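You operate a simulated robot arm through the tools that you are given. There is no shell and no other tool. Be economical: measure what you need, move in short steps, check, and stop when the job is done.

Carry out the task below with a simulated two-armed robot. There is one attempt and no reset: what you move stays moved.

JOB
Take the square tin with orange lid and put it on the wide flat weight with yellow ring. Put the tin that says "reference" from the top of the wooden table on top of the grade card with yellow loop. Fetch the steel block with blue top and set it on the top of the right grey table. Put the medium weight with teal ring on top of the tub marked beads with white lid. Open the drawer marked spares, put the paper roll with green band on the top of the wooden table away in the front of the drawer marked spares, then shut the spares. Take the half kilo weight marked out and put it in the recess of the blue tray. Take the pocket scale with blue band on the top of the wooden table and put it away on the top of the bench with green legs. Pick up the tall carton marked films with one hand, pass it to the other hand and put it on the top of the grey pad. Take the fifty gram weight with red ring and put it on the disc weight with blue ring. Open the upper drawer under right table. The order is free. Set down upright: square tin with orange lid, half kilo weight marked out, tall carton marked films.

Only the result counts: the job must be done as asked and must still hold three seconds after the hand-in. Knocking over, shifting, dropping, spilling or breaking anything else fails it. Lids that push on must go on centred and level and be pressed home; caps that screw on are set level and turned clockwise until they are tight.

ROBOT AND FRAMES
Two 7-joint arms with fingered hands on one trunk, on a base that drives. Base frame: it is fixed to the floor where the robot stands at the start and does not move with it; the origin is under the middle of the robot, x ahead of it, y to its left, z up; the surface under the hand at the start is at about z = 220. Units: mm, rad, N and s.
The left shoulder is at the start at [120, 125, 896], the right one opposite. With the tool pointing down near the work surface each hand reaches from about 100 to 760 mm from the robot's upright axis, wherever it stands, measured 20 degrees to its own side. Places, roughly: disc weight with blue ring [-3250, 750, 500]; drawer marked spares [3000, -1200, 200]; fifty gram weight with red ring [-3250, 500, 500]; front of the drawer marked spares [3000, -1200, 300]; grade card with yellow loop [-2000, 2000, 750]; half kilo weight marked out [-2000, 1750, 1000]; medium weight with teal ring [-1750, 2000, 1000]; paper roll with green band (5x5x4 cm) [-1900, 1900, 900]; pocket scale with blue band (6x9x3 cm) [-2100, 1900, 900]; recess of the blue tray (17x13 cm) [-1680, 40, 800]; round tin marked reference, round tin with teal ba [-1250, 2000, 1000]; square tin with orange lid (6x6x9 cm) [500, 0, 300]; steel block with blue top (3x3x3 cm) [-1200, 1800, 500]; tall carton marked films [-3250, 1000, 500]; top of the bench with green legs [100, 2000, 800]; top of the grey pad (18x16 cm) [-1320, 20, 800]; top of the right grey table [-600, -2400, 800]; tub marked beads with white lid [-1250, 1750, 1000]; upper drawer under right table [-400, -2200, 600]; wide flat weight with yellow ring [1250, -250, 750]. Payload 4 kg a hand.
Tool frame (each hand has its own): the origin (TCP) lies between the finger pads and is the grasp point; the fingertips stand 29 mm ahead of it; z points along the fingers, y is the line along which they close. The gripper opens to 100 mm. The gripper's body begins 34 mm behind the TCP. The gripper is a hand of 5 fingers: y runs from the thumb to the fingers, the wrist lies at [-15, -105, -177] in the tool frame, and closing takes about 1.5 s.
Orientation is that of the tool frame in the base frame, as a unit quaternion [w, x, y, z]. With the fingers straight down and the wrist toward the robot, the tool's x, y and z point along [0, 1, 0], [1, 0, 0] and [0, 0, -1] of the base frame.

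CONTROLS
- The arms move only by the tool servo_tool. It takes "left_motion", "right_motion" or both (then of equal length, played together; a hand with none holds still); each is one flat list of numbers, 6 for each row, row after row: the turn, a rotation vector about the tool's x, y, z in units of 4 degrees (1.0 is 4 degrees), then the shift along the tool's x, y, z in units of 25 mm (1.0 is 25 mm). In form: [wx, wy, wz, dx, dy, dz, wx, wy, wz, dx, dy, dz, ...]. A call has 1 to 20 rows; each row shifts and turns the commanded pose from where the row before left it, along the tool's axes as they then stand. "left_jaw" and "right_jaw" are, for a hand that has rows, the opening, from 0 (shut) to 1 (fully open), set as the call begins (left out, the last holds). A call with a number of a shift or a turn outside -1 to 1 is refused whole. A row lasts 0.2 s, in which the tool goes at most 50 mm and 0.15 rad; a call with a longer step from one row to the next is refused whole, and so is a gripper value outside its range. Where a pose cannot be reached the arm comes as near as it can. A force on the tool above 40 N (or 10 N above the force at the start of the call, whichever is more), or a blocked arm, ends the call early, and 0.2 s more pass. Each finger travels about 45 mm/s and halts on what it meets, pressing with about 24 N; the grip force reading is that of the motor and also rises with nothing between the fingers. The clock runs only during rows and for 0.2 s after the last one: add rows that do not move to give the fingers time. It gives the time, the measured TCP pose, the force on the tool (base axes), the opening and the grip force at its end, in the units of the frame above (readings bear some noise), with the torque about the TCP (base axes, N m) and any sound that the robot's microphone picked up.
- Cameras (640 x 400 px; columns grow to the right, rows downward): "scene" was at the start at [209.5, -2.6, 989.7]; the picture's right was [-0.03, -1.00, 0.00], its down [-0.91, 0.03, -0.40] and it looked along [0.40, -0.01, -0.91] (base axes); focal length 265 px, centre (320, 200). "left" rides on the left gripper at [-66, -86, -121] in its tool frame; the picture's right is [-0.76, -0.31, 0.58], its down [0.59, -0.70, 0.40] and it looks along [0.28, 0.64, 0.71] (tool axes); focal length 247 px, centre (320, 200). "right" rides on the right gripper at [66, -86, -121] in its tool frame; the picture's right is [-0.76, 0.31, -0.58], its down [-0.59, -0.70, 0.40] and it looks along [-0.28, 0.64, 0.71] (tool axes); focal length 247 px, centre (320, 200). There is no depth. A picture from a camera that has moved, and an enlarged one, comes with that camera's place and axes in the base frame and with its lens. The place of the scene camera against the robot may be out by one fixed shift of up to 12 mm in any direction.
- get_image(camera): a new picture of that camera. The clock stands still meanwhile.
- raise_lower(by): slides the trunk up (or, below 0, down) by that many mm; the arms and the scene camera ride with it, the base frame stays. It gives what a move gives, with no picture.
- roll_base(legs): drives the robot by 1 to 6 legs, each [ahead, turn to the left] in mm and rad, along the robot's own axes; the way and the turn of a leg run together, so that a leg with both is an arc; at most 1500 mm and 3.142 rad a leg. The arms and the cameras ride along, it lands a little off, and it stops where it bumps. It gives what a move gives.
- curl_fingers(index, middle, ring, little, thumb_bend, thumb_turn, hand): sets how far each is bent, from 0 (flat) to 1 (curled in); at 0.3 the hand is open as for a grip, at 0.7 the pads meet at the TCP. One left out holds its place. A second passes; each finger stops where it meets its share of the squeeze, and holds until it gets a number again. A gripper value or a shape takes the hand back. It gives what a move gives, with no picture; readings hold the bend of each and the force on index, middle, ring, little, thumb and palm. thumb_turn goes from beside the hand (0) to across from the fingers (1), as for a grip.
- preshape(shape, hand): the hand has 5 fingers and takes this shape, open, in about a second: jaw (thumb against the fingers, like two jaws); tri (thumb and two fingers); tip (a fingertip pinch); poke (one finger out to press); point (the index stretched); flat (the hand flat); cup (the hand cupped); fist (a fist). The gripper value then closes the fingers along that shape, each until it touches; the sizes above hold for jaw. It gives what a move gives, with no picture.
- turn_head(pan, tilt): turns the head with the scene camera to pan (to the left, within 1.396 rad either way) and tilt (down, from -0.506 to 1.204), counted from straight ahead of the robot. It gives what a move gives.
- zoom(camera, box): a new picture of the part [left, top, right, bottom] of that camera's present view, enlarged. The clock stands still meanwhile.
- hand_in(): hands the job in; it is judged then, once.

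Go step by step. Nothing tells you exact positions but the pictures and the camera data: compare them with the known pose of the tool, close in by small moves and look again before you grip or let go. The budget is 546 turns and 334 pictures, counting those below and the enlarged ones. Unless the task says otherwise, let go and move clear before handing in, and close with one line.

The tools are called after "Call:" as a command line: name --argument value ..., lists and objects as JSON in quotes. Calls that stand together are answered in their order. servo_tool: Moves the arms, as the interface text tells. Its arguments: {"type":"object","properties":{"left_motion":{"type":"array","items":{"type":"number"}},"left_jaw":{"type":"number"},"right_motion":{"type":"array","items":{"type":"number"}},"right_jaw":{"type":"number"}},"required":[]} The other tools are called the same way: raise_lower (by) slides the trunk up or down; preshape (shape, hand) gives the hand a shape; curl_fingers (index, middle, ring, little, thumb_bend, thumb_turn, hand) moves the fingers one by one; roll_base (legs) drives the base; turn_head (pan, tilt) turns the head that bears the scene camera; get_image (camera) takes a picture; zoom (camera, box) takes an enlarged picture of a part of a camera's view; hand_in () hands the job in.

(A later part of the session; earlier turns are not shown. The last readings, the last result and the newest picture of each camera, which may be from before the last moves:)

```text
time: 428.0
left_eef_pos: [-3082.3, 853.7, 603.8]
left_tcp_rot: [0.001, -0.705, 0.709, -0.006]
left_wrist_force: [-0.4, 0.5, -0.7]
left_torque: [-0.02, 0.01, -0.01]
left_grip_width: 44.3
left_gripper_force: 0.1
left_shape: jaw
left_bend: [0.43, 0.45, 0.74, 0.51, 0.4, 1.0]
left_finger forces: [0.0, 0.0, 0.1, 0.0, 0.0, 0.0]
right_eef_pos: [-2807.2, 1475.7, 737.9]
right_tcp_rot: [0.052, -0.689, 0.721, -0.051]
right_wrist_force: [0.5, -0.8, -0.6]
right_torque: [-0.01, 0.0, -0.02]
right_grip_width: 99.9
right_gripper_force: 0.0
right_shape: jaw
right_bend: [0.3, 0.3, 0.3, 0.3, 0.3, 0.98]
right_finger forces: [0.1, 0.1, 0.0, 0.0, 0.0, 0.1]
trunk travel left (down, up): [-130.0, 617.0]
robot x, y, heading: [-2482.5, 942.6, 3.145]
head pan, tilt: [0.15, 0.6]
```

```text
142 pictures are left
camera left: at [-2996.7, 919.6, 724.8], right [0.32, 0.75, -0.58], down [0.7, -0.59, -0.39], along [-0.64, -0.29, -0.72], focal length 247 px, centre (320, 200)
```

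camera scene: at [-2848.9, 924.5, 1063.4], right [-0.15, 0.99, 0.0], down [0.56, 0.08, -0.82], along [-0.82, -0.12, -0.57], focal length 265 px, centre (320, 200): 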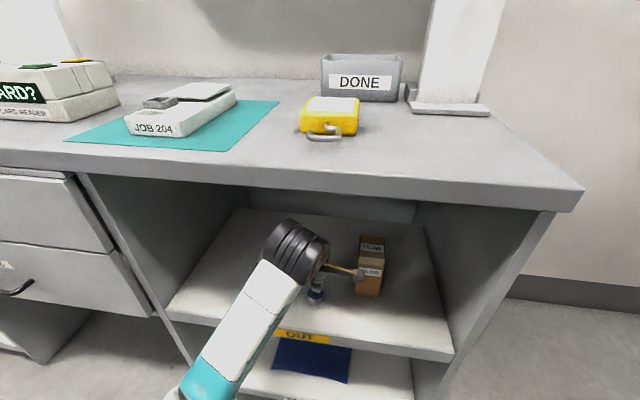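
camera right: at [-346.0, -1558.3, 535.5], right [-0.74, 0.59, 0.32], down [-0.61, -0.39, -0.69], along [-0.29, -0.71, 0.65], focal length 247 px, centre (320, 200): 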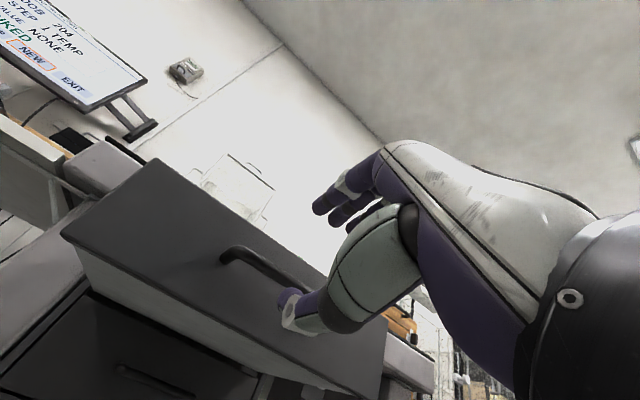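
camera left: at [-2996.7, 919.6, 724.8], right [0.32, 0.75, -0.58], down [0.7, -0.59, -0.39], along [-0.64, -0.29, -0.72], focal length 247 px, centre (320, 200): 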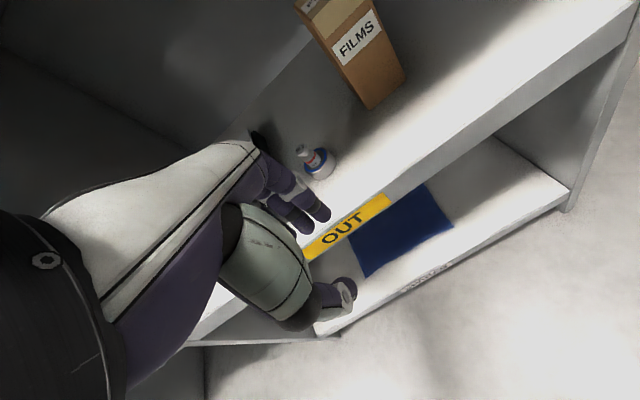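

Carton measured: centre (−3287, 975.5), 53 × 48 mm, z 502–636. I'll take it with the right hand in a cup grasp (fingers forward), then hand over to the left from above. Backing off to free space first and turning the right hand forward.

Call:
roll_base --legs '[[0, -0.5], [-450, 0], [0, 0.5]]'

Call:
servo_tool --right_motion '[-1, 0, 0, 0.8, 0, 0, -1, 0, 0, 0.8, 0, 0, -1, 0, 0, 0.8, 0, 0, -1, 0, 0, 0.8, 0, 0, -1, 0, 0, 0.8, 0, 0, -1, 0, 0, 0.8, 0, 0, -1, 0, 0, 0.8, 0, 0, -1, 0, 0, 0.8, 0, 0, -1, 0, 0, 0.8, 0, 0, -1, 0, 0, 0.8, 0, 0, -1, 0, 0, 0.8, 0, 0, -1, 0, 0, 0.8, 0, 0, -1, 0, 0, 0.5, 0, 0, -1, 0, 0, 0.5, 0, 0, -1, 0, 0, 0, 0, 0, -1, 0, 0, 0, 0, 0, -1, 0, 0, 0, 0, 0, -1, 0, 0, 0, 0, 0, -1, 0, 0, 0, 0, 0, -1, 0, 0, 0, 0, 0]'

Call:
turn_head --pan -0.3 --tilt 0.8

Call:
get_image --camera "scene"

```text
time: 433.6
left_eef_pos: [-2685.1, 640.2, 604.7]
left_tcp_rot: [0.001, -0.705, 0.709, -0.007]
left_wrist_force: [0.5, 0.4, 0.3]
left_torque: [0.0, -0.03, -0.01]
left_grip_width: 44.7
left_gripper_force: 0.1
left_shape: jaw
left_bend: [0.43, 0.45, 0.74, 0.51, 0.4, 1.0]
left_finger forces: [0.0, 0.0, 0.0, 0.0, 0.0, 0.1]
right_eef_pos: [-2410.7, 1258.3, 738.4]
right_tcp_rot: [0.052, -0.689, 0.721, -0.052]
right_wrist_force: [0.2, -0.3, 1.2]
right_torque: [-0.01, 0.0, 0.01]
right_grip_width: 99.8
right_gripper_force: 0.0
right_shape: jaw
right_bend: [0.3, 0.3, 0.3, 0.3, 0.3, 0.98]
right_finger forces: [0.0, 0.0, 0.0, 0.0, 0.1, 0.0]
trunk travel left (down, up): [-130.0, 617.0]
robot x, y, heading: [-2087.6, 725.2, -3.141]
head pan, tilt: [0.15, 0.6]
```

```text
time: 437.8
left_eef_pos: [-2684.6, 638.4, 604.2]
left_tcp_rot: [0.002, -0.705, 0.709, -0.006]
left_wrist_force: [0.4, 0.2, -0.3]
left_torque: [-0.03, 0.03, 0.0]
left_grip_width: 44.8
left_gripper_force: 0.0
left_shape: jaw
left_bend: [0.43, 0.45, 0.74, 0.51, 0.4, 1.0]
left_finger forces: [0.0, 0.0, 0.0, 0.0, 0.0, 0.1]
right_eef_pos: [-2449.8, 1092.5, 701.8]
right_tcp_rot: [0.392, 0.579, -0.575, -0.425]
right_wrist_force: [0.4, -0.2, -0.3]
right_torque: [-0.01, 0.0, -0.01]
right_grip_width: 99.8
right_gripper_force: 0.0
right_shape: jaw
right_bend: [0.3, 0.3, 0.3, 0.3, 0.3, 0.98]
right_finger forces: [0.0, 0.0, 0.0, 0.1, 0.0, 0.0]
right hand out of reach, approached as far as the arm can: row 6, 7, 8, 9, 10, 11, 12
trunk travel left (down, up): [-130.0, 617.0]
robot x, y, heading: [-2087.1, 725.9, -3.132]
head pan, tilt: [0.15, 0.6]
```

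```text
time: 438.7
left_eef_pos: [-2684.4, 638.6, 604.3]
left_tcp_rot: [0.001, -0.705, 0.709, -0.006]
left_wrist_force: [0.3, -1.1, -0.9]
left_torque: [0.0, 0.02, -0.01]
left_grip_width: 44.4
left_gripper_force: 0.0
left_shape: jaw
left_bend: [0.43, 0.45, 0.74, 0.51, 0.4, 1.0]
left_finger forces: [0.0, 0.1, 0.1, 0.0, 0.0, 0.0]
right_eef_pos: [-2451.2, 1092.6, 701.7]
right_tcp_rot: [0.392, 0.577, -0.576, -0.427]
right_wrist_force: [-0.2, 0.7, 0.5]
right_torque: [0.0, 0.02, -0.04]
right_grip_width: 100.1
right_gripper_force: 0.0
right_shape: jaw
right_bend: [0.3, 0.3, 0.3, 0.3, 0.3, 0.98]
right_finger forces: [0.1, 0.0, 0.0, 0.0, 0.1, 0.0]
trunk travel left (down, up): [-130.0, 617.0]
robot x, y, heading: [-2086.3, 724.6, -3.137]
head pan, tilt: [-0.3, 0.799]
```

```text
141 pictures are left
camera scene: at [-2289.0, 745.6, 1046.6], right [0.29, 0.96, 0.0], down [0.69, -0.21, -0.7], along [-0.67, 0.2, -0.72], focal length 265 px, centre (320, 200)
```

scene: 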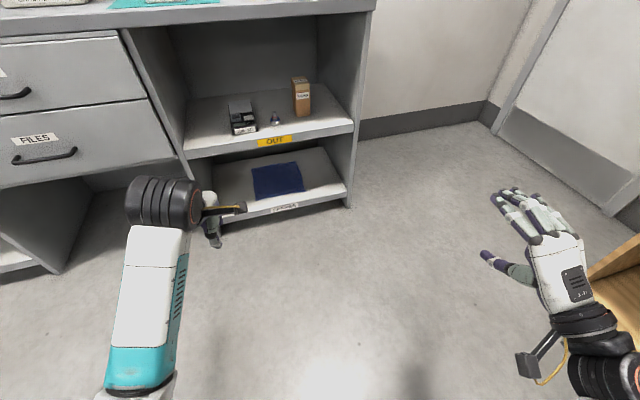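

Call:
servo_tool --right_motion '[-0.8, 0, 0, 0.87, 0.33, 0.95, -0.8, 0, 0, 0.87, 0.3, 0.95, -0.8, 0, 0, 0.87, 0.2, 0.95, -0.8, 0, 0, 0.87, 0.1, 0.95, -0.8, 0, 0, 0.87, 0, 0.95, -0.8, 0, 0, 0.87, 0, 0.95, 0, 0, 1, 0, 0, 0, 0, 0, 1, 0, 0, 0, 0, 0, 1, 0, 0, 0, 0, 0, 1, 0, 0, 0, 0, 0, 1, 0, 0, 0, 0, 0, 1, 0, 0, 0, 0, 0, 1, 0, 0, 0, 0, 0, 1, 0, 0, 0, 0, 0, 1, 0, 0, 0, 0, 0, 1, 0, 0, 0, 0, 0, 1, 0, 0, 0, 0, 0, 1, 0, 0, 0, 0, 0, 1, 0, 0, 0, 0, 0, 1, 0, 0, 0]'

Call:
servo_tool --right_motion '[0, 0, 1, 0, 0, 0, 0, 0, 1, 0, 0, 0, 0, 0, 1, 0, 0, 0, 0, 0, 1, 0, 0, 0, 0, 0, 1, 0, 0, 0, 0, 0, 1, 0, 0, 0, 0, 0, 1, 0, 0, 0, 0, 0, 1, 0, 0, 0, 0, 0, 0.5, 0, 0, 0]'

Call:
get_image --camera "scene"

```text
time: 439.3
left_eef_pos: [-2684.1, 640.1, 604.7]
left_tcp_rot: [0.001, -0.705, 0.709, -0.006]
left_wrist_force: [0.3, -0.1, 0.7]
left_torque: [0.0, 0.03, -0.01]
left_grip_width: 44.8
left_gripper_force: 0.0
left_shape: jaw
left_bend: [0.43, 0.45, 0.74, 0.51, 0.4, 1.0]
left_finger forces: [0.0, 0.0, 0.0, 0.0, 0.0, 0.1]
right_eef_pos: [-2504.5, 1067.6, 716.6]
right_tcp_rot: [0.395, 0.592, -0.511, -0.481]
right_wrist_force: [0.3, 0.1, -0.5]
right_torque: [-0.02, 0.01, 0.0]
right_grip_width: 99.9
right_gripper_force: 0.0
right_shape: jaw
right_bend: [0.3, 0.3, 0.3, 0.3, 0.3, 0.98]
right_finger forces: [0.0, 0.0, 0.1, 0.0, 0.0, 0.0]
trunk travel left (down, up): [-130.0, 617.0]
robot x, y, heading: [-2084.7, 723.3, -3.141]
head pan, tilt: [-0.3, 0.799]
stopped in row 3 (right hand): the arm was blocked; the commanded pose is now the measured one
```

```text
time: 440.6
left_eef_pos: [-2685.1, 640.1, 604.0]
left_tcp_rot: [0.002, -0.705, 0.709, -0.005]
left_wrist_force: [1.0, 0.2, 0.2]
left_torque: [0.01, 0.02, -0.06]
left_grip_width: 44.7
left_gripper_force: 0.2
left_shape: jaw
left_bend: [0.43, 0.45, 0.74, 0.51, 0.4, 1.0]
left_finger forces: [0.0, 0.1, 0.0, 0.0, 0.0, 0.0]
right_eef_pos: [-2510.2, 1079.0, 734.5]
right_tcp_rot: [-0.447, -0.538, 0.572, 0.428]
right_wrist_force: [-0.2, 0.1, -0.9]
right_torque: [0.02, -0.02, -0.02]
right_grip_width: 99.5
right_gripper_force: 0.1
right_shape: jaw
right_bend: [0.3, 0.3, 0.3, 0.3, 0.3, 0.98]
right_finger forces: [0.0, 0.0, 0.0, 0.0, 0.0, 0.0]
trunk travel left (down, up): [-130.0, 617.0]
robot x, y, heading: [-2084.9, 724.8, -3.14]
head pan, tilt: [-0.3, 0.799]
stopped in row 6 (right hand): the arm was blocked; the commanded pose is now the measured one
```

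```text
140 pictures are left
camera scene: at [-2289.0, 745.7, 1046.6], right [0.29, 0.96, 0.0], down [0.69, -0.21, -0.7], along [-0.67, 0.21, -0.72], focal length 265 px, centre (320, 200)
```

scene: 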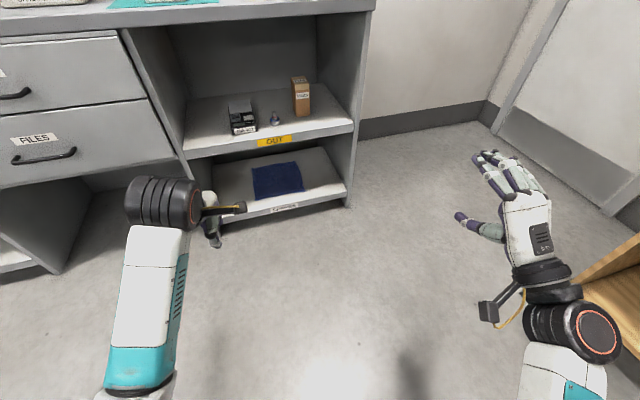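

Call:
servo_tool --right_motion '[0, 0, 0, 0.78, 0, 0.48, 0, 0, 0, 0.78, 0, 0.48, 0, 0, 0, 0.78, 0, 0.48, 0, 0, 0, 0.78, 0, 0.48, 0, 0, 0, 0.78, 0, 0.48, 0, 0, 0, 0.78, 0, 0.48, 0, 0, 0, 0.78, 0, 0.48, 0, 0, 0, 0.78, 0, 0.48, 0, 0, 0, 0, 0, 0]'

Call:
servo_tool --right_motion '[-0.7, 0, 0, 0, 0, 0, -0.7, 0, 0, 0, 0, 0, -0.7, 0, 0, 0, 0, 0, -0.7, 0, 0, 0, 0, 0, 0, 0, 1, 0, 0, 0, 0, 0, 1, 0, 0, 0, 0, 0, 1, 0, 0, 0, 0, 0, 1, 0, 0, 0, 0, 0, 1, 0, 0, 0, 0, 0, 1, 0, 0, 0, 0, 0, 1, 0, 0, 0, 0, 0, 1, 0, 0, 0, 0, 0, 1, 0, 0, 0, 0, 0, 1, 0, 0, 0, 0, 0, 1, 0, 0, 0, 0, 0, 1, 0, 0, 0]'

Call:
get_image --camera "scene"

```text
time: 441.6
left_eef_pos: [-2685.3, 639.2, 605.4]
left_tcp_rot: [0.002, -0.706, 0.708, -0.006]
left_wrist_force: [-0.1, 0.6, -0.1]
left_torque: [-0.01, 0.01, -0.03]
left_grip_width: 44.7
left_gripper_force: 0.1
left_shape: jaw
left_bend: [0.43, 0.45, 0.74, 0.51, 0.4, 1.0]
left_finger forces: [0.0, 0.0, 0.0, 0.0, 0.0, 0.0]
right_eef_pos: [-2555.7, 1022.6, 735.9]
right_tcp_rot: [0.41, 0.586, -0.53, -0.455]
right_wrist_force: [0.1, 0.5, 0.8]
right_torque: [-0.01, 0.03, -0.02]
right_grip_width: 100.0
right_gripper_force: 0.0
right_shape: jaw
right_bend: [0.3, 0.3, 0.3, 0.3, 0.3, 0.98]
right_finger forces: [0.0, 0.0, 0.1, 0.0, 0.0, 0.0]
trunk travel left (down, up): [-130.0, 617.0]
robot x, y, heading: [-2085.5, 722.4, -3.139]
head pan, tilt: [-0.3, 0.799]
stopped in row 4 (right hand): the arm was blocked; the commanded pose is now the measured one
```

```text
time: 443.0
left_eef_pos: [-2684.4, 638.5, 604.4]
left_tcp_rot: [0.001, -0.705, 0.71, -0.006]
left_wrist_force: [-0.1, 0.1, 0.7]
left_torque: [-0.03, 0.0, -0.01]
left_grip_width: 44.4
left_gripper_force: 0.0
left_shape: jaw
left_bend: [0.43, 0.45, 0.74, 0.51, 0.4, 1.0]
left_finger forces: [0.1, 0.1, 0.0, 0.0, 0.0, 0.1]
right_eef_pos: [-2556.4, 1039.0, 744.3]
right_tcp_rot: [0.457, 0.564, -0.472, -0.5]
right_wrist_force: [0.3, 0.4, -0.3]
right_torque: [0.0, -0.03, -0.02]
right_grip_width: 99.9
right_gripper_force: 0.1
right_shape: jaw
right_bend: [0.3, 0.3, 0.3, 0.3, 0.3, 0.98]
right_finger forces: [0.0, 0.1, 0.0, 0.1, 0.1, 0.0]
trunk travel left (down, up): [-130.0, 617.0]
robot x, y, heading: [-2085.7, 720.8, -3.139]
head pan, tilt: [-0.3, 0.799]
stopped in row 6 (right hand): the arm was blocked; the commanded pose is now the measured one
```

```text
139 pictures are left
camera scene: at [-2289.0, 745.7, 1046.6], right [0.29, 0.96, 0.0], down [0.69, -0.21, -0.7], along [-0.67, 0.21, -0.72], focal length 265 px, centre (320, 200)
```

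scene: 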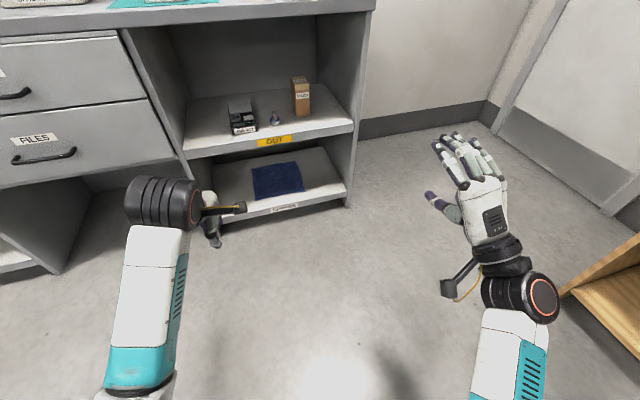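

Call:
servo_tool --right_motion '[0, 0, 0, 0.6, -0.6, 0.3, 0, 0, 0, 0.6, -0.6, 0.3, 0, 0, 0, 0.6, -0.6, 0.3, 0, 0, 0, 0.6, -0.6, 0.3, 0, 0, 0, 0.6, -0.6, 0.3, 0, 0, 0, 0.6, -0.6, 0.3, 0, 0, 0, 0.6, -0.4, 0.3, 0, 0, 0, 0.6, 0, 0.3]'

```text
time: 443.8
left_eef_pos: [-2684.6, 638.8, 605.3]
left_tcp_rot: [0.001, -0.705, 0.709, -0.006]
left_wrist_force: [0.5, -0.4, 0.2]
left_torque: [0.01, -0.01, -0.02]
left_grip_width: 44.9
left_gripper_force: 0.1
left_shape: jaw
left_bend: [0.43, 0.45, 0.74, 0.51, 0.4, 1.0]
left_finger forces: [0.0, 0.1, 0.0, 0.0, 0.1, 0.0]
right_eef_pos: [-2569.3, 1023.1, 698.8]
right_tcp_rot: [0.413, 0.61, -0.429, -0.523]
right_wrist_force: [-0.3, -0.1, 0.2]
right_torque: [-0.02, 0.0, 0.02]
right_grip_width: 99.8
right_gripper_force: 0.1
right_shape: jaw
right_bend: [0.3, 0.3, 0.3, 0.3, 0.3, 0.98]
right_finger forces: [0.0, 0.0, 0.0, 0.0, 0.0, 0.0]
trunk travel left (down, up): [-130.0, 617.0]
robot x, y, heading: [-2084.3, 720.8, -3.142]
head pan, tilt: [-0.3, 0.799]
stopped in row 4 (right hand): the arm was blocked; the commanded pose is now the measured one
```

Call:
servo_tool --right_motion '[0, 0, 0, 0.25, -0.2, 0.1, 0, 0, 0, 0.25, -0.2, 0.1, 0, 0, 0, 0.25, -0.2, 0.1, 0, 0, 0, 0.25, -0.2, 0.1, 0, 0, 0, 0.25, -0.2, 0.1, 0, 0, 0, 0.25, -0.2, 0.1, 0, 0, 0, 0.25, -0.2, 0.1, 0, 0, 0, 0.25, -0.2, 0.1, 0, 0, 0, 0.25, -0.2, 0.1, 0, 0, 0, 0.25, -0.2, 0.1, 0, 0, 0, 0.25, -0.2, 0.1, 0, 0, 0, 0.25, -0.2, 0.1, 0, 0, 0, 0.25, -0.2, 0.1, 0, 0, 0, 0.25, -0.2, 0.1, 0, 0, 0, 0.25, -0.2, 0.1, 0, 0, 0, 0.25, -0.2, 0.1]'

```text
time: 446.0
left_eef_pos: [-2685.5, 639.3, 605.4]
left_tcp_rot: [0.002, -0.705, 0.709, -0.006]
left_wrist_force: [0.1, -0.1, -0.5]
left_torque: [-0.01, -0.01, -0.04]
left_grip_width: 44.4
left_gripper_force: 0.1
left_shape: jaw
left_bend: [0.43, 0.45, 0.74, 0.51, 0.4, 1.0]
left_finger forces: [0.0, 0.0, 0.0, 0.0, 0.0, 0.1]
right_eef_pos: [-2581.9, 1011.8, 637.8]
right_tcp_rot: [0.374, 0.644, -0.39, -0.542]
right_wrist_force: [0.1, -0.5, 0.6]
right_torque: [0.04, -0.02, 0.02]
right_grip_width: 99.9
right_gripper_force: 0.1
right_shape: jaw
right_bend: [0.3, 0.3, 0.3, 0.3, 0.3, 0.98]
right_finger forces: [0.1, 0.0, 0.0, 0.0, 0.0, 0.0]
trunk travel left (down, up): [-130.0, 617.0]
robot x, y, heading: [-2083.6, 721.9, -3.14]
head pan, tilt: [-0.3, 0.799]
stopped in row 10 (right hand): the arm was blocked; the commanded pose is now the measured one
```

The cup-grasp roll is beyond the right arm's limits here. New plan: left hand lifts the carton from above; the right hand (tilted 60°, fingers pointing left-down) takes it lower down. First untwisting the right hand.

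Call:
servo_tool --right_motion '[0.95, 0.17, 0.26, 0, 0, 0, 0.95, 0.17, 0.26, 0, 0, 0, 0.95, 0.17, 0.26, 0, 0, 0, 0.95, 0.17, 0.26, 0, 0, 0, 0.95, 0.17, 0.26, 0, 0, 0, 0.95, 0.17, 0.26, 0, 0, 0, 0.95, 0.17, 0.26, 0, 0, 0, 0.95, 0.17, 0.26, 0, 0, 0, 0.95, 0.17, 0.26, 0, 0, 0, 0.95, 0.17, 0.26, 0, 0, 0, 0.95, 0.17, 0.26, 0, 0, 0, 0.95, 0.17, 0.26, 0, 0, 0, 0.95, 0.17, 0.26, 0, 0, 0, 0.95, 0.17, 0.26, 0, 0, 0, 0.95, 0.17, 0.26, 0, 0, 0, 0.95, 0.17, 0.26, 0, 0, 0, 0.95, 0.17, 0.26, 0, 0, 0, 0.95, 0.17, 0.26, 0, 0, 0, 0.95, 0.17, 0.26, 0, 0, 0, 0.95, 0.17, 0.26, 0, 0, 0]'

```text
time: 450.2
left_eef_pos: [-2684.9, 639.0, 605.5]
left_tcp_rot: [0.002, -0.706, 0.708, -0.007]
left_wrist_force: [-0.4, 0.0, -0.6]
left_torque: [-0.01, -0.01, -0.01]
left_grip_width: 44.7
left_gripper_force: 0.2
left_shape: jaw
left_bend: [0.43, 0.45, 0.74, 0.51, 0.4, 1.0]
left_finger forces: [0.0, 0.0, 0.0, 0.0, 0.0, 0.0]
right_eef_pos: [-2580.6, 1011.7, 636.7]
right_tcp_rot: [0.025, 0.715, -0.698, -0.044]
right_wrist_force: [0.4, -0.6, 0.1]
right_torque: [-0.02, -0.05, 0.0]
right_grip_width: 99.6
right_gripper_force: 0.0
right_shape: jaw
right_bend: [0.3, 0.3, 0.3, 0.3, 0.3, 0.98]
right_finger forces: [0.0, 0.0, 0.1, 0.0, 0.1, 0.0]
trunk travel left (down, up): [-130.0, 617.0]
robot x, y, heading: [-2087.4, 719.6, -3.141]
head pan, tilt: [-0.3, 0.799]
```

Call:
servo_tool --right_motion '[0, 0, 0, 0.9, 0, 0, 0, 0, 0, 0.9, 0, 0, 0, 0, 0, 0.9, 0, 0, 0, 0, 0, 0.9, 0, 0, 0, 0, 0, 0.9, 0, 0, 0, 1, 0, 0, 0, 0, 0, 1, 0, 0, 0, 0, 0, 1, 0, 0, 0, 0, 0, 1, 0, 0, 0, 0, 0, 1, 0, 0, 0, 0, 0, 1, 0, 0, 0, 0, 0, 1, 0, 0, 0, 0, 0, 1, 0, 0, 0, 0, 0, 1, 0, 0, 0, 0, 0, 1, 0, 0, 0, 0, 0, 1, 0, 0, 0, 0, 0, 1, 0, 0, 0, 0, 0, 1, 0, 0, 0, 0, 0, 1, 0, 0, 0, 0, 0, 1, 0, 0, 0]'

Call:
get_image --camera "scene"

```text
refused: motion must hold 6 numbers for each row
```

```text
138 pictures are left
camera scene: at [-2289.0, 745.7, 1046.5], right [0.29, 0.96, 0.0], down [0.69, -0.21, -0.7], along [-0.67, 0.21, -0.72], focal length 265 px, centre (320, 200)
```

scene: 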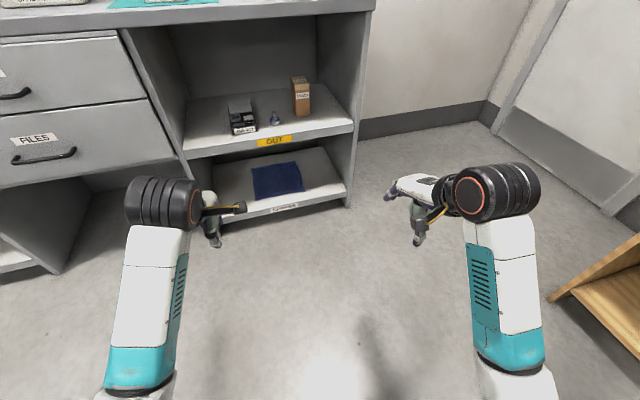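

Call:
servo_tool --right_motion '[0, 0, 0, 0.9, 0, 0, 0, 0, 0, 0.9, 0, 0, 0, 0, 0, 0.9, 0, 0, 0, 0, 0, 0.9, 0, 0, 0, 0, 0, 0.9, 0, 0, 0, 1, 0, 0, 0, 0, 0, 1, 0, 0, 0, 0, 0, 1, 0, 0, 0, 0, 0, 1, 0, 0, 0, 0, 0, 1, 0, 0, 0, 0, 0, 1, 0, 0, 0, 0, 0, 1, 0, 0, 0, 0, 0, 1, 0, 0, 0, 0, 0, 1, 0, 0, 0, 0, 0, 1, 0, 0, 0, 0, 0, 1, 0, 0, 0, 0, 0, 1, 0, 0, 0, 0, 0, 1, 0, 0, 0, 0, 0, 1, 0, 0, 0, 0, 0, 1, 0, 0, 0, 0]'

Call:
get_image --camera "scene"

```text
time: 454.4
left_eef_pos: [-2684.5, 639.9, 604.9]
left_tcp_rot: [0.001, -0.705, 0.709, -0.006]
left_wrist_force: [0.5, -0.5, 0.0]
left_torque: [0.0, 0.03, 0.0]
left_grip_width: 44.5
left_gripper_force: 0.1
left_shape: jaw
left_bend: [0.43, 0.45, 0.74, 0.51, 0.4, 1.0]
left_finger forces: [0.0, 0.1, 0.0, 0.0, 0.1, 0.1]
right_eef_pos: [-2577.7, 898.3, 634.2]
right_tcp_rot: [0.371, 0.64, -0.591, 0.321]
right_wrist_force: [0.0, 0.2, -0.2]
right_torque: [-0.01, -0.01, -0.01]
right_grip_width: 99.8
right_gripper_force: 0.0
right_shape: jaw
right_bend: [0.3, 0.3, 0.3, 0.3, 0.3, 0.98]
right_finger forces: [0.0, 0.0, 0.0, 0.1, 0.0, 0.0]
trunk travel left (down, up): [-130.0, 617.0]
robot x, y, heading: [-2087.6, 722.5, -3.135]
head pan, tilt: [-0.3, 0.799]
```

```text
137 pictures are left
camera scene: at [-2289.0, 745.6, 1046.5], right [0.29, 0.96, 0.0], down [0.69, -0.21, -0.7], along [-0.67, 0.21, -0.72], focal length 265 px, centre (320, 200)
```

scene: 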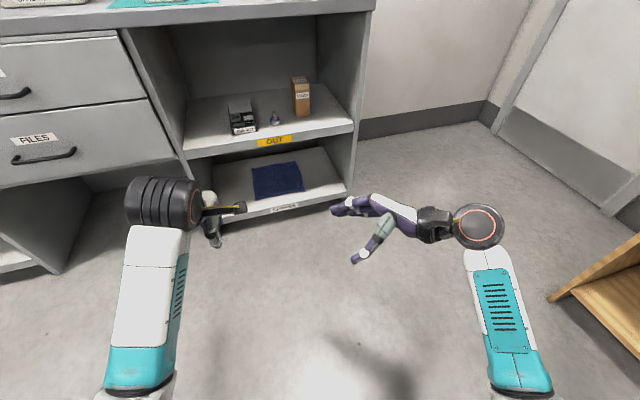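

The right hand tilts well, but geometry favours: left hand cup-grasp (fingers forward, palm facing right) low on the carton, then right hand from above. Testing the left hand's cup orientation in free space.

Call:
servo_tool --left_motion '[-1, 0, 0, 0.9, 0, 0, -1, 0, 0, 0.9, 0, 0, -1, 0, 0, 0.9, 0, 0, -1, 0, 0, 0.9, 0, 0, -1, 0, 0, 0.5, 0, 0, -1, 0, 0, 0, 0, 0, -1, 0, 0, 0, 0, 0, -1, 0, 0, 0, 0, 0, -1, 0, 0, 0, 0, 0, -1, 0, 0, 0, 0, 0, -1, 0, 0, 0, 0, 0, -1, 0, 0, 0, 0, 0, -1, 0, 0, 0, 0, 0, -1, 0, 0, 0, 0, 0, -1, 0, 0, 0, 0, 0, -1, 0, 0, 0, 0, 0, -1, 0, 0, 0, 0, 0, -1, 0, 0, 0, 0, 0, -1, 0, 0, 0, 0, 0, -1, 0, 0, 0, 0, 0]' --left_jaw 1

Call:
servo_tool --left_motion '[-0.9, 0, 0, 0, 0, -0.4, -0.9, 0, 0, 0, 0, -0.4, -0.7, 0, 0, 0, 0, -0.4, 0, 0, -1, 0, 0, 0, 0, 0, -1, 0, 0, 0, 0, 0, -1, 0, 0, 0, 0, 0, -1, 0, 0, 0, 0, 0, -1, 0, 0, 0, 0, 0, -1, 0, 0, 0, 0, 0, -1, 0, 0, 0, 0, 0, -1, 0, 0, 0, 0, 0, -1, 0, 0, 0, 0, 0, -1, 0, 0, 0, 0, 0, -1, 0, 0, 0, 0, 0, -1, 0, 0, 0, 0, 0, -1, 0, 0, 0, 0, 0, -1, 0, 0, 0]'

Call:
turn_head --pan 0.0 --tilt 0.8

Call:
get_image --camera "scene"

```text
time: 458.6
left_eef_pos: [-2685.7, 536.4, 605.0]
left_tcp_rot: [-0.453, -0.541, 0.546, 0.451]
left_wrist_force: [-0.2, -0.1, 0.8]
left_torque: [0.0, -0.01, 0.02]
left_grip_width: 99.8
left_gripper_force: 0.0
left_shape: jaw
left_bend: [0.3, 0.3, 0.3, 0.3, 0.3, 0.98]
left_finger forces: [0.0, 0.1, 0.0, 0.0, 0.0, 0.0]
right_eef_pos: [-2579.3, 898.6, 635.2]
right_tcp_rot: [0.372, 0.64, -0.591, 0.32]
right_wrist_force: [1.2, 0.7, -0.3]
right_torque: [0.01, 0.0, 0.02]
right_grip_width: 99.9
right_gripper_force: 0.2
right_shape: jaw
right_bend: [0.3, 0.3, 0.3, 0.3, 0.3, 0.98]
right_finger forces: [0.1, 0.0, 0.1, 0.0, 0.0, 0.0]
trunk travel left (down, up): [-130.0, 617.0]
robot x, y, heading: [-2084.5, 722.3, -3.139]
head pan, tilt: [-0.3, 0.799]
```

```text
time: 461.9
left_eef_pos: [-2656.9, 501.1, 613.8]
left_tcp_rot: [-0.283, -0.642, 0.301, 0.646]
left_wrist_force: [0.1, -0.1, 0.2]
left_torque: [0.01, -0.02, 0.0]
left_grip_width: 99.8
left_gripper_force: 0.1
left_shape: jaw
left_bend: [0.3, 0.3, 0.3, 0.3, 0.3, 0.98]
left_finger forces: [0.1, 0.1, 0.0, 0.1, 0.1, 0.0]
right_eef_pos: [-2577.8, 898.0, 635.6]
right_tcp_rot: [0.371, 0.642, -0.59, 0.32]
right_wrist_force: [-0.3, -0.6, 0.3]
right_torque: [0.0, 0.0, 0.03]
right_grip_width: 99.7
right_gripper_force: 0.0
right_shape: jaw
right_bend: [0.3, 0.3, 0.3, 0.3, 0.3, 0.98]
right_finger forces: [0.0, 0.0, 0.0, 0.0, 0.0, 0.0]
trunk travel left (down, up): [-130.0, 617.0]
robot x, y, heading: [-2082.7, 722.9, -3.137]
head pan, tilt: [-0.3, 0.799]
stopped in row 16 (left hand): the arm was blocked; the commanded pose is now the measured one
```

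```text
time: 462.7
left_eef_pos: [-2658.1, 499.2, 613.3]
left_tcp_rot: [-0.282, -0.642, 0.301, 0.646]
left_wrist_force: [0.2, 0.9, 0.0]
left_torque: [0.0, -0.02, -0.02]
left_grip_width: 99.7
left_gripper_force: 0.0
left_shape: jaw
left_bend: [0.3, 0.3, 0.3, 0.3, 0.3, 0.98]
left_finger forces: [0.1, 0.0, 0.0, 0.0, 0.0, 0.0]
right_eef_pos: [-2577.4, 898.7, 634.6]
right_tcp_rot: [0.371, 0.641, -0.591, 0.321]
right_wrist_force: [0.3, -0.1, 0.1]
right_torque: [0.01, 0.0, 0.03]
right_grip_width: 100.1
right_gripper_force: 0.1
right_shape: jaw
right_bend: [0.3, 0.3, 0.3, 0.3, 0.3, 0.98]
right_finger forces: [0.0, 0.0, 0.0, 0.1, 0.1, 0.0]
trunk travel left (down, up): [-130.0, 617.0]
robot x, y, heading: [-2082.0, 724.9, -3.137]
head pan, tilt: [0.0, 0.799]
```

```text
136 pictures are left
camera scene: at [-2292.6, 721.9, 1046.6], right [0.0, 1.0, 0.0], down [0.72, 0.0, -0.7], along [-0.7, 0.0, -0.72], focal length 265 px, centre (320, 200)
```

scene: 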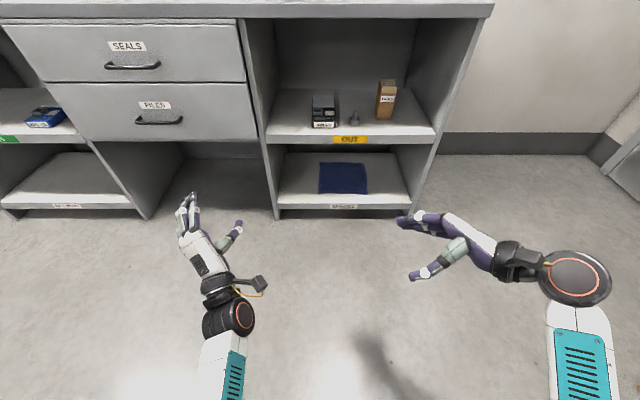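

Call:
servo_tool --left_motion '[0, 0, -0.5, 0.2, 0, 0, 0, 0, -0.5, 0.2, 0, 0, 0, 0, -0.5, 0.2, 0, 0, 0, 0, -0.5, 0.2, 0, 0, 0, 0, -0.5, 0, 0, 0, 0, 0, -0.5, 0, 0, 0, 0, 0, -0.5, 0, 0, 0, 0, 0, -0.5, 0, 0, 0, 0, 0, -0.5, 0, 0, 0, 0, 0, -0.5, 0, 0, 0, 0, 0, -0.5, 0, 0, 0, 0, 0, -0.5, 0, 0, 0, 0, 0, -0.5, 0, 0, 0, 0, 0, -0.5, 0, 0, 0, 0, 0, -0.5, 0, 0, 0, 0, 0, -0.5, 0, 0, 0, 0, 0, -0.5, 0, 0, 0, 0, 0, -0.5, 0, 0, 0, 0, 0, -0.5, 0, 0, 0, 0, 0, -0.5, 0, 0, 0]'

```text
time: 465.5
left_eef_pos: [-2658.5, 452.0, 606.2]
left_tcp_rot: [0.174, 0.681, -0.209, -0.68]
left_wrist_force: [-0.5, -0.3, -0.8]
left_torque: [-0.05, 0.01, 0.04]
left_grip_width: 99.9
left_gripper_force: 0.0
left_shape: jaw
left_bend: [0.3, 0.3, 0.3, 0.3, 0.3, 0.98]
left_finger forces: [0.0, 0.0, 0.0, 0.0, 0.0, 0.0]
right_eef_pos: [-2576.6, 898.5, 635.1]
right_tcp_rot: [0.372, 0.641, -0.59, 0.32]
right_wrist_force: [-0.4, -0.8, -1.4]
right_torque: [0.01, 0.04, 0.01]
right_grip_width: 99.5
right_gripper_force: 0.2
right_shape: jaw
right_bend: [0.3, 0.3, 0.3, 0.3, 0.3, 0.98]
right_finger forces: [0.0, 0.1, 0.1, 0.0, 0.0, 0.0]
trunk travel left (down, up): [-130.0, 617.0]
robot x, y, heading: [-2078.0, 722.5, -3.136]
head pan, tilt: [0.0, 0.799]
stopped in row 13 (left hand): the arm was blocked; the commanded pose is now the measured one
```

Call:
servo_tool --left_motion '[0, 0, -0.4, 0, 0, -0.3, 0, 0, -0.4, 0, 0, -0.3, 0, 0, -0.4, 0, 0, -0.3, 0, 0, -0.4, 0, 0, -0.3, 0, 0, -0.4, 0, 0, 0, 0, 0, -0.4, 0, 0, 0, 0, 0, -0.4, 0, 0, 0, 0, 0, -0.4, 0, 0, 0, 0, 0, -0.4, 0, 0, 0, 0, 0, -0.4, 0, 0, 0, 0, 0, -0.4, 0, 0, 0, 0, 0, -0.4, 0, 0, 0, 0, 0, -0.4, 0, 0, 0, 0, 0, -0.4, 0, 0, 0, 0, 0, -0.4, 0, 0, 0, 0, 0, -0.4, 0, 0, 0, 0, 0, -0.4, 0, 0, 0, 0, 0, -0.4, 0, 0, 0]'

Call:
get_image --camera "scene"

```text
time: 467.6
left_eef_pos: [-2630.6, 421.4, 619.5]
left_tcp_rot: [0.124, 0.692, -0.183, -0.688]
left_wrist_force: [0.6, 0.1, -0.9]
left_torque: [-0.04, -0.02, 0.01]
left_grip_width: 99.8
left_gripper_force: 0.1
left_shape: jaw
left_bend: [0.3, 0.3, 0.3, 0.3, 0.3, 0.98]
left_finger forces: [0.0, 0.0, 0.0, 0.0, 0.0, 0.0]
right_eef_pos: [-2577.0, 898.3, 634.9]
right_tcp_rot: [0.371, 0.641, -0.591, 0.319]
right_wrist_force: [-0.1, -0.4, -0.1]
right_torque: [0.01, -0.01, -0.01]
right_grip_width: 99.9
right_gripper_force: 0.1
right_shape: jaw
right_bend: [0.3, 0.3, 0.3, 0.3, 0.3, 0.98]
right_finger forces: [0.1, 0.1, 0.0, 0.0, 0.0, 0.0]
trunk travel left (down, up): [-130.0, 617.0]
robot x, y, heading: [-2084.7, 721.6, -3.136]
head pan, tilt: [0.0, 0.799]
stopped in row 10 (left hand): the arm was blocked; the commanded pose is now the measured one
```

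```text
135 pictures are left
camera scene: at [-2292.6, 721.8, 1046.6], right [0.0, 1.0, 0.0], down [0.72, 0.0, -0.7], along [-0.7, 0.0, -0.72], focal length 265 px, centre (320, 200)
```

scene: 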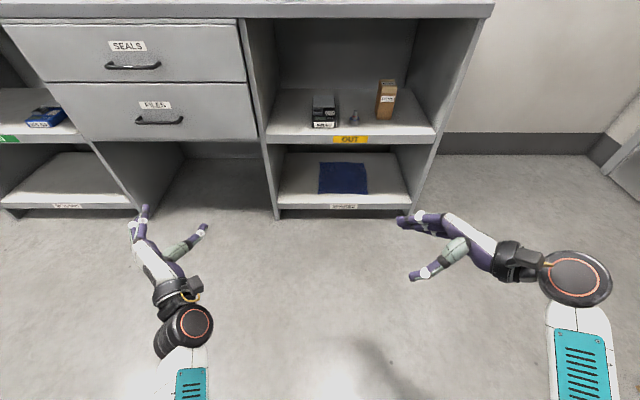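

The left hand's present roll is exactly what's needed if I now pitch it about its x-axis: that gives fingers pointing right-down with the grip along the forward axis, entering beside the carton. Pitching it.

Call:
servo_tool --left_motion '[1, 0, 0, 0, 0, 0, 1, 0, 0, 0, 0, 0, 1, 0, 0, 0, 0, 0, 1, 0, 0, 0, 0, 0, 1, 0, 0, 0, 0, 0, 1, 0, 0, 0, 0, 0, 1, 0, 0, 0, 0, 0, 1, 0, 0, 0, 0, 0, 1, 0, 0, 0, 0, 0, 1, 0, 0, 0, 0, 0, 1, 0, 0, 0, 0, 0, 1, 0, 0, 0, 0, 0, 1, 0, 0, 0, 0, 0, 1, 0, 0, 0, 0, 0, 1, 0, 0, 0, 0, 0, 1, 0, 0, 0, 0, 0, 1, 0, 0, 0, 0, 0, 1, 0, 0, 0, 0, 0, 1, 0, 0, 0, 0, 0, 1, 0, 0, 0, 0, 0]'

Call:
get_image --camera "scene"

```text
time: 471.8
left_eef_pos: [-2629.7, 421.2, 618.7]
left_tcp_rot: [-0.351, 0.609, -0.581, -0.41]
left_wrist_force: [1.2, 0.4, 0.5]
left_torque: [0.0, 0.02, -0.03]
left_grip_width: 99.8
left_gripper_force: 0.1
left_shape: jaw
left_bend: [0.3, 0.3, 0.3, 0.3, 0.3, 0.98]
left_finger forces: [0.0, 0.0, 0.0, 0.0, 0.0, 0.1]
right_eef_pos: [-2577.2, 898.9, 635.3]
right_tcp_rot: [0.371, 0.641, -0.591, 0.32]
right_wrist_force: [-0.4, 0.0, -1.0]
right_torque: [-0.02, 0.03, -0.02]
right_grip_width: 99.9
right_gripper_force: 0.1
right_shape: jaw
right_bend: [0.3, 0.3, 0.3, 0.3, 0.3, 0.98]
right_finger forces: [0.0, 0.0, 0.1, 0.0, 0.0, 0.0]
trunk travel left (down, up): [-130.0, 617.0]
robot x, y, heading: [-2084.4, 724.8, -3.144]
head pan, tilt: [0.0, 0.799]
```

```text
134 pictures are left
camera scene: at [-2292.6, 721.7, 1046.5], right [0.0, 1.0, 0.0], down [0.72, 0.0, -0.7], along [-0.7, 0.0, -0.72], focal length 265 px, centre (320, 200)
```

scene: 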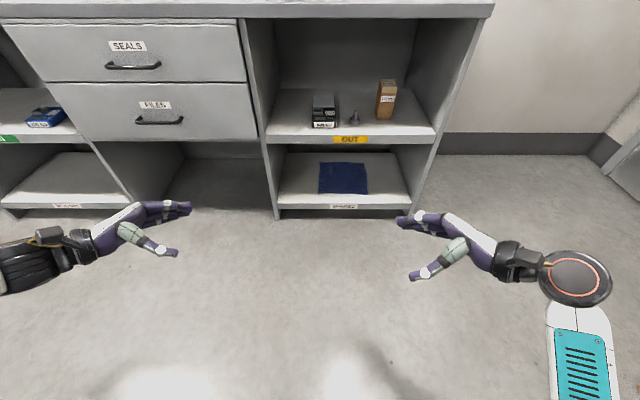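

Both hands are now mirror-posed. I'll reposition the robot so the carton is ahead-left (backing in an S-curve), then advance.

Call:
servo_tool --left_motion '[0.65, 0, 0, -0.4, 0, 0, 0.65, 0, 0, -0.4, 0, 0, 0, 0, 0, 0, 0, 0]'

Call:
roll_base --legs '[[0, 0.7], [-640, 0], [0, -0.7], [950, 0]]'

Call:
get_image --camera "scene"

Call:
get_image --camera "left"

```text
time: 472.6
left_eef_pos: [-2631.4, 431.1, 636.5]
left_tcp_rot: [0.379, -0.592, 0.599, 0.384]
left_wrist_force: [-0.2, 0.3, -0.3]
left_torque: [0.0, 0.02, 0.01]
left_grip_width: 99.9
left_gripper_force: 0.0
left_shape: jaw
left_bend: [0.3, 0.3, 0.3, 0.3, 0.3, 0.98]
left_finger forces: [0.0, 0.1, 0.1, 0.1, 0.0, 0.0]
right_eef_pos: [-2577.7, 899.2, 634.5]
right_tcp_rot: [0.372, 0.64, -0.591, 0.32]
right_wrist_force: [0.8, 0.1, 0.6]
right_torque: [-0.01, -0.01, 0.04]
right_grip_width: 100.0
right_gripper_force: 0.0
right_shape: jaw
right_bend: [0.3, 0.3, 0.3, 0.3, 0.3, 0.98]
right_finger forces: [0.0, 0.1, 0.1, 0.0, 0.0, 0.1]
trunk travel left (down, up): [-130.0, 617.0]
robot x, y, heading: [-2083.0, 724.9, -3.141]
head pan, tilt: [0.0, 0.799]
```

```text
time: 474.7
left_eef_pos: [-2396.5, 166.5, 645.6]
left_tcp_rot: [-0.243, 0.738, -0.407, -0.481]
left_wrist_force: [0.2, 0.1, -0.8]
left_torque: [0.03, 0.02, 0.01]
left_grip_width: 100.0
left_gripper_force: 0.0
left_shape: jaw
left_bend: [0.3, 0.3, 0.3, 0.3, 0.3, 0.98]
left_finger forces: [0.0, 0.0, 0.1, 0.1, 0.0, 0.0]
right_eef_pos: [-2608.4, 588.1, 633.8]
right_tcp_rot: [0.263, 0.784, -0.38, 0.414]
right_wrist_force: [-0.2, 0.5, -0.3]
right_torque: [-0.06, 0.0, 0.01]
right_grip_width: 99.9
right_gripper_force: 0.1
right_shape: jaw
right_bend: [0.3, 0.3, 0.3, 0.3, 0.3, 0.98]
right_finger forces: [0.1, 0.1, 0.0, 0.1, 0.1, 0.0]
trunk travel left (down, up): [-130.0, 617.0]
robot x, y, heading: [-2098.1, 716.0, -2.658]
head pan, tilt: [0.0, 0.799]
stopped in leg 1: the robot was blocked; the commanded pose is now the measured one
```

```text
133 pictures are left
camera scene: at [-2284.7, 618.3, 1046.6], right [-0.46, 0.89, 0.0], down [0.64, 0.33, -0.7], along [-0.62, -0.32, -0.72], focal length 265 px, centre (320, 200)
```

scene: 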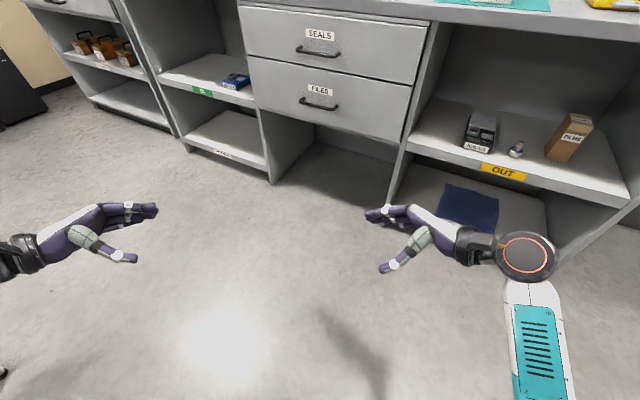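

```text
132 pictures are left
camera left: at [-2276.1, 146.1, 752.5], right [-0.2, 0.88, 0.43], down [0.5, 0.47, -0.72], along [-0.84, 0.08, -0.54], focal length 247 px, centre (320, 200)
```

left: 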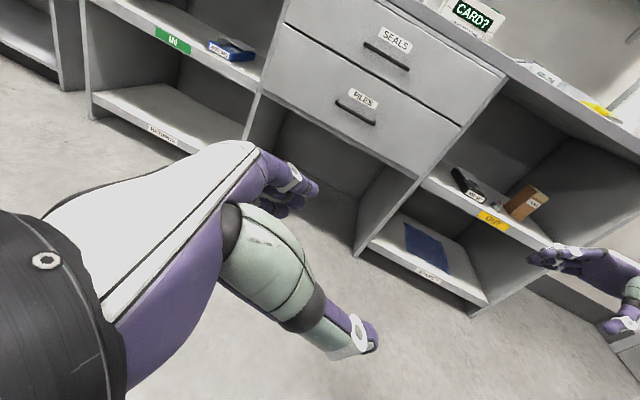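

The left elbow bumped near the middle table while turning left. I'll turn back and instead zig-zag to the right.

Call:
roll_base --legs '[[0, -0.48], [0, -0.7], [400, 0], [0, 0.7]]'

Call:
roll_base --legs '[[-250, 0], [0, -0.7], [320, 0], [0, 0.7]]'

Call:
get_image --camera "scene"

```text
time: 482.5
left_eef_pos: [-2922.8, 619.6, 646.1]
left_tcp_rot: [-0.349, 0.622, -0.567, -0.413]
left_wrist_force: [1.2, 0.6, -0.5]
left_torque: [-0.01, 0.01, 0.0]
left_grip_width: 100.1
left_gripper_force: 0.1
left_shape: jaw
left_bend: [0.3, 0.3, 0.3, 0.3, 0.3, 0.98]
left_finger forces: [0.1, 0.0, 0.1, 0.0, 0.1, 0.1]
right_eef_pos: [-2918.7, 1089.3, 633.4]
right_tcp_rot: [0.351, 0.675, -0.553, 0.341]
right_wrist_force: [0.7, -0.2, 0.3]
right_torque: [0.0, 0.01, 0.01]
right_grip_width: 100.0
right_gripper_force: 0.0
right_shape: jaw
right_bend: [0.3, 0.3, 0.3, 0.3, 0.3, 0.98]
right_finger forces: [0.1, 0.0, 0.0, 0.1, 0.1, 0.0]
trunk travel left (down, up): [-130.0, 617.0]
robot x, y, heading: [-2407.8, 972.1, -3.13]
head pan, tilt: [0.0, 0.799]
```

```text
time: 489.9
left_eef_pos: [-2917.9, 824.2, 645.8]
left_tcp_rot: [-0.35, 0.621, -0.568, -0.412]
left_wrist_force: [-0.8, -0.9, 0.3]
left_torque: [0.0, 0.04, 0.0]
left_grip_width: 100.2
left_gripper_force: 0.0
left_shape: jaw
left_bend: [0.3, 0.3, 0.3, 0.3, 0.3, 0.98]
left_finger forces: [0.0, 0.0, 0.0, 0.0, 0.0, 0.0]
right_eef_pos: [-2913.4, 1295.9, 634.4]
right_tcp_rot: [0.352, 0.673, -0.554, 0.341]
right_wrist_force: [0.8, -0.5, 0.6]
right_torque: [0.01, 0.0, -0.03]
right_grip_width: 100.1
right_gripper_force: 0.0
right_shape: jaw
right_bend: [0.3, 0.3, 0.3, 0.3, 0.3, 0.98]
right_finger forces: [0.1, 0.0, 0.0, 0.0, 0.1, 0.1]
trunk travel left (down, up): [-130.0, 617.0]
robot x, y, heading: [-2402.1, 1178.0, -3.129]
head pan, tilt: [0.0, 0.799]
```

```text
131 pictures are left
camera scene: at [-2611.7, 1175.6, 1046.5], right [-0.01, 1.0, 0.0], down [0.72, 0.01, -0.7], along [-0.7, -0.01, -0.72], focal length 265 px, centre (320, 200)
```

scene: 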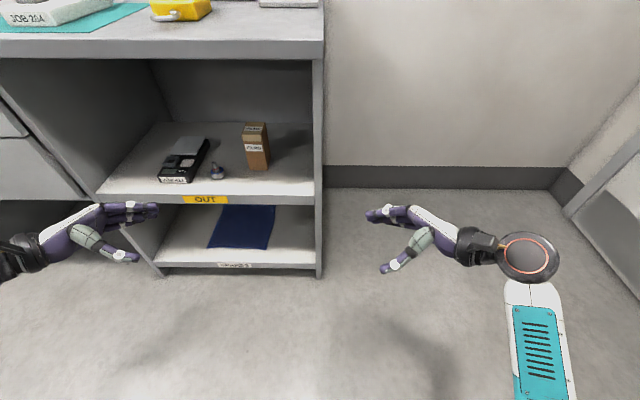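

Call:
curl_fingers --hand "left" --ring 1.0 --little 1.0

Call:
servo_tool --left_motion '[0.41, 0, 0.06, -0.09, -0.09, 0.79, 0.41, 0, 0.06, -0.09, -0.09, 0.79, 0.41, 0, 0.06, -0.09, -0.09, 0.79, 0.41, 0, 0.06, -0.09, -0.09, 0.79, 0, 0, 0, 0, 0, 0]'

Call:
roll_base --legs '[[250, 0]]'

Call:
get_image --camera "left"

Call:
get_image --camera "scene"

```text
time: 490.9
left_eef_pos: [-2918.1, 824.5, 645.7]
left_tcp_rot: [-0.349, 0.621, -0.568, -0.412]
left_wrist_force: [-0.5, 0.8, 0.0]
left_torque: [0.0, 0.0, -0.02]
left_grip_width: 98.6
left_gripper_force: 0.1
left_shape: fingers
left_bend: [0.3, 0.3, 1.0, 1.0, 0.3, 0.98]
left_finger forces: [0.0, 0.0, 0.0, 0.0, 0.0, 0.0]
right_eef_pos: [-2912.8, 1295.4, 634.4]
right_tcp_rot: [0.352, 0.674, -0.553, 0.341]
right_wrist_force: [-0.5, 0.1, 0.2]
right_torque: [-0.02, 0.0, 0.0]
right_grip_width: 100.3
right_gripper_force: 0.0
right_shape: jaw
right_bend: [0.3, 0.3, 0.3, 0.3, 0.3, 0.98]
right_finger forces: [0.0, 0.1, 0.0, 0.0, 0.1, 0.0]
trunk travel left (down, up): [-130.0, 617.0]
robot x, y, heading: [-2409.2, 1179.3, -3.129]
head pan, tilt: [0.0, 0.799]
```

```text
time: 492.1
left_eef_pos: [-2915.1, 899.6, 619.9]
left_tcp_rot: [-0.382, 0.596, -0.595, -0.382]
left_wrist_force: [-0.5, -0.1, -0.8]
left_torque: [-0.01, -0.01, -0.01]
left_grip_width: 98.8
left_gripper_force: 0.0
left_shape: fingers
left_bend: [0.3, 0.3, 1.0, 1.0, 0.3, 0.98]
left_finger forces: [0.0, 0.0, 0.0, 0.1, 0.1, 0.1]
right_eef_pos: [-2913.8, 1295.4, 633.8]
right_tcp_rot: [0.352, 0.674, -0.553, 0.34]
right_wrist_force: [0.4, -0.4, 0.5]
right_torque: [0.01, 0.0, 0.01]
right_grip_width: 100.1
right_gripper_force: 0.0
right_shape: jaw
right_bend: [0.3, 0.3, 0.3, 0.3, 0.3, 0.98]
right_finger forces: [0.0, 0.0, 0.0, 0.0, 0.1, 0.0]
trunk travel left (down, up): [-130.0, 617.0]
robot x, y, heading: [-2402.0, 1176.7, -3.125]
head pan, tilt: [0.0, 0.799]
```

```text
time: 493.9
left_eef_pos: [-3166.4, 896.7, 619.8]
left_tcp_rot: [-0.381, 0.596, -0.595, -0.381]
left_wrist_force: [-0.3, 0.4, -0.7]
left_torque: [0.02, 0.01, 0.02]
left_grip_width: 98.8
left_gripper_force: 0.1
left_shape: fingers
left_bend: [0.3, 0.3, 1.0, 1.0, 0.3, 0.98]
left_finger forces: [0.0, 0.1, 0.0, 0.0, 0.0, 0.0]
right_eef_pos: [-3164.8, 1291.9, 634.3]
right_tcp_rot: [0.352, 0.674, -0.553, 0.341]
right_wrist_force: [0.4, 0.7, 0.3]
right_torque: [-0.02, 0.0, -0.01]
right_grip_width: 99.8
right_gripper_force: 0.0
right_shape: jaw
right_bend: [0.3, 0.3, 0.3, 0.3, 0.3, 0.98]
right_finger forces: [0.0, 0.0, 0.0, 0.0, 0.1, 0.1]
trunk travel left (down, up): [-130.0, 617.0]
robot x, y, heading: [-2653.4, 1178.4, -3.132]
head pan, tilt: [0.0, 0.799]
```

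```text
130 pictures are left
camera left: at [-3079.8, 813.2, 728.5], right [0.31, 0.84, 0.45], down [0.7, 0.12, -0.7], along [-0.64, 0.53, -0.55], focal length 247 px, centre (320, 200)
```

left: 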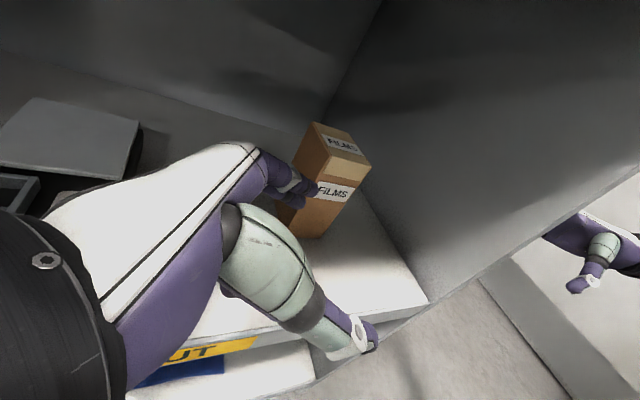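

```text
129 pictures are left
camera scene: at [-2862.5, 1172.5, 1046.6], right [-0.01, 1.0, 0.0], down [0.72, 0.01, -0.7], along [-0.7, -0.01, -0.72], focal length 265 px, centre (320, 200)
```

scene: 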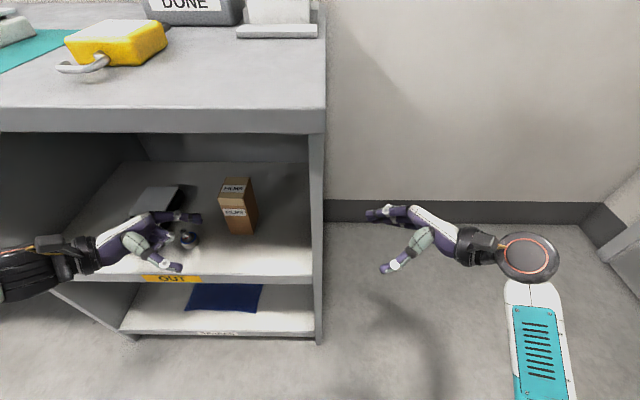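

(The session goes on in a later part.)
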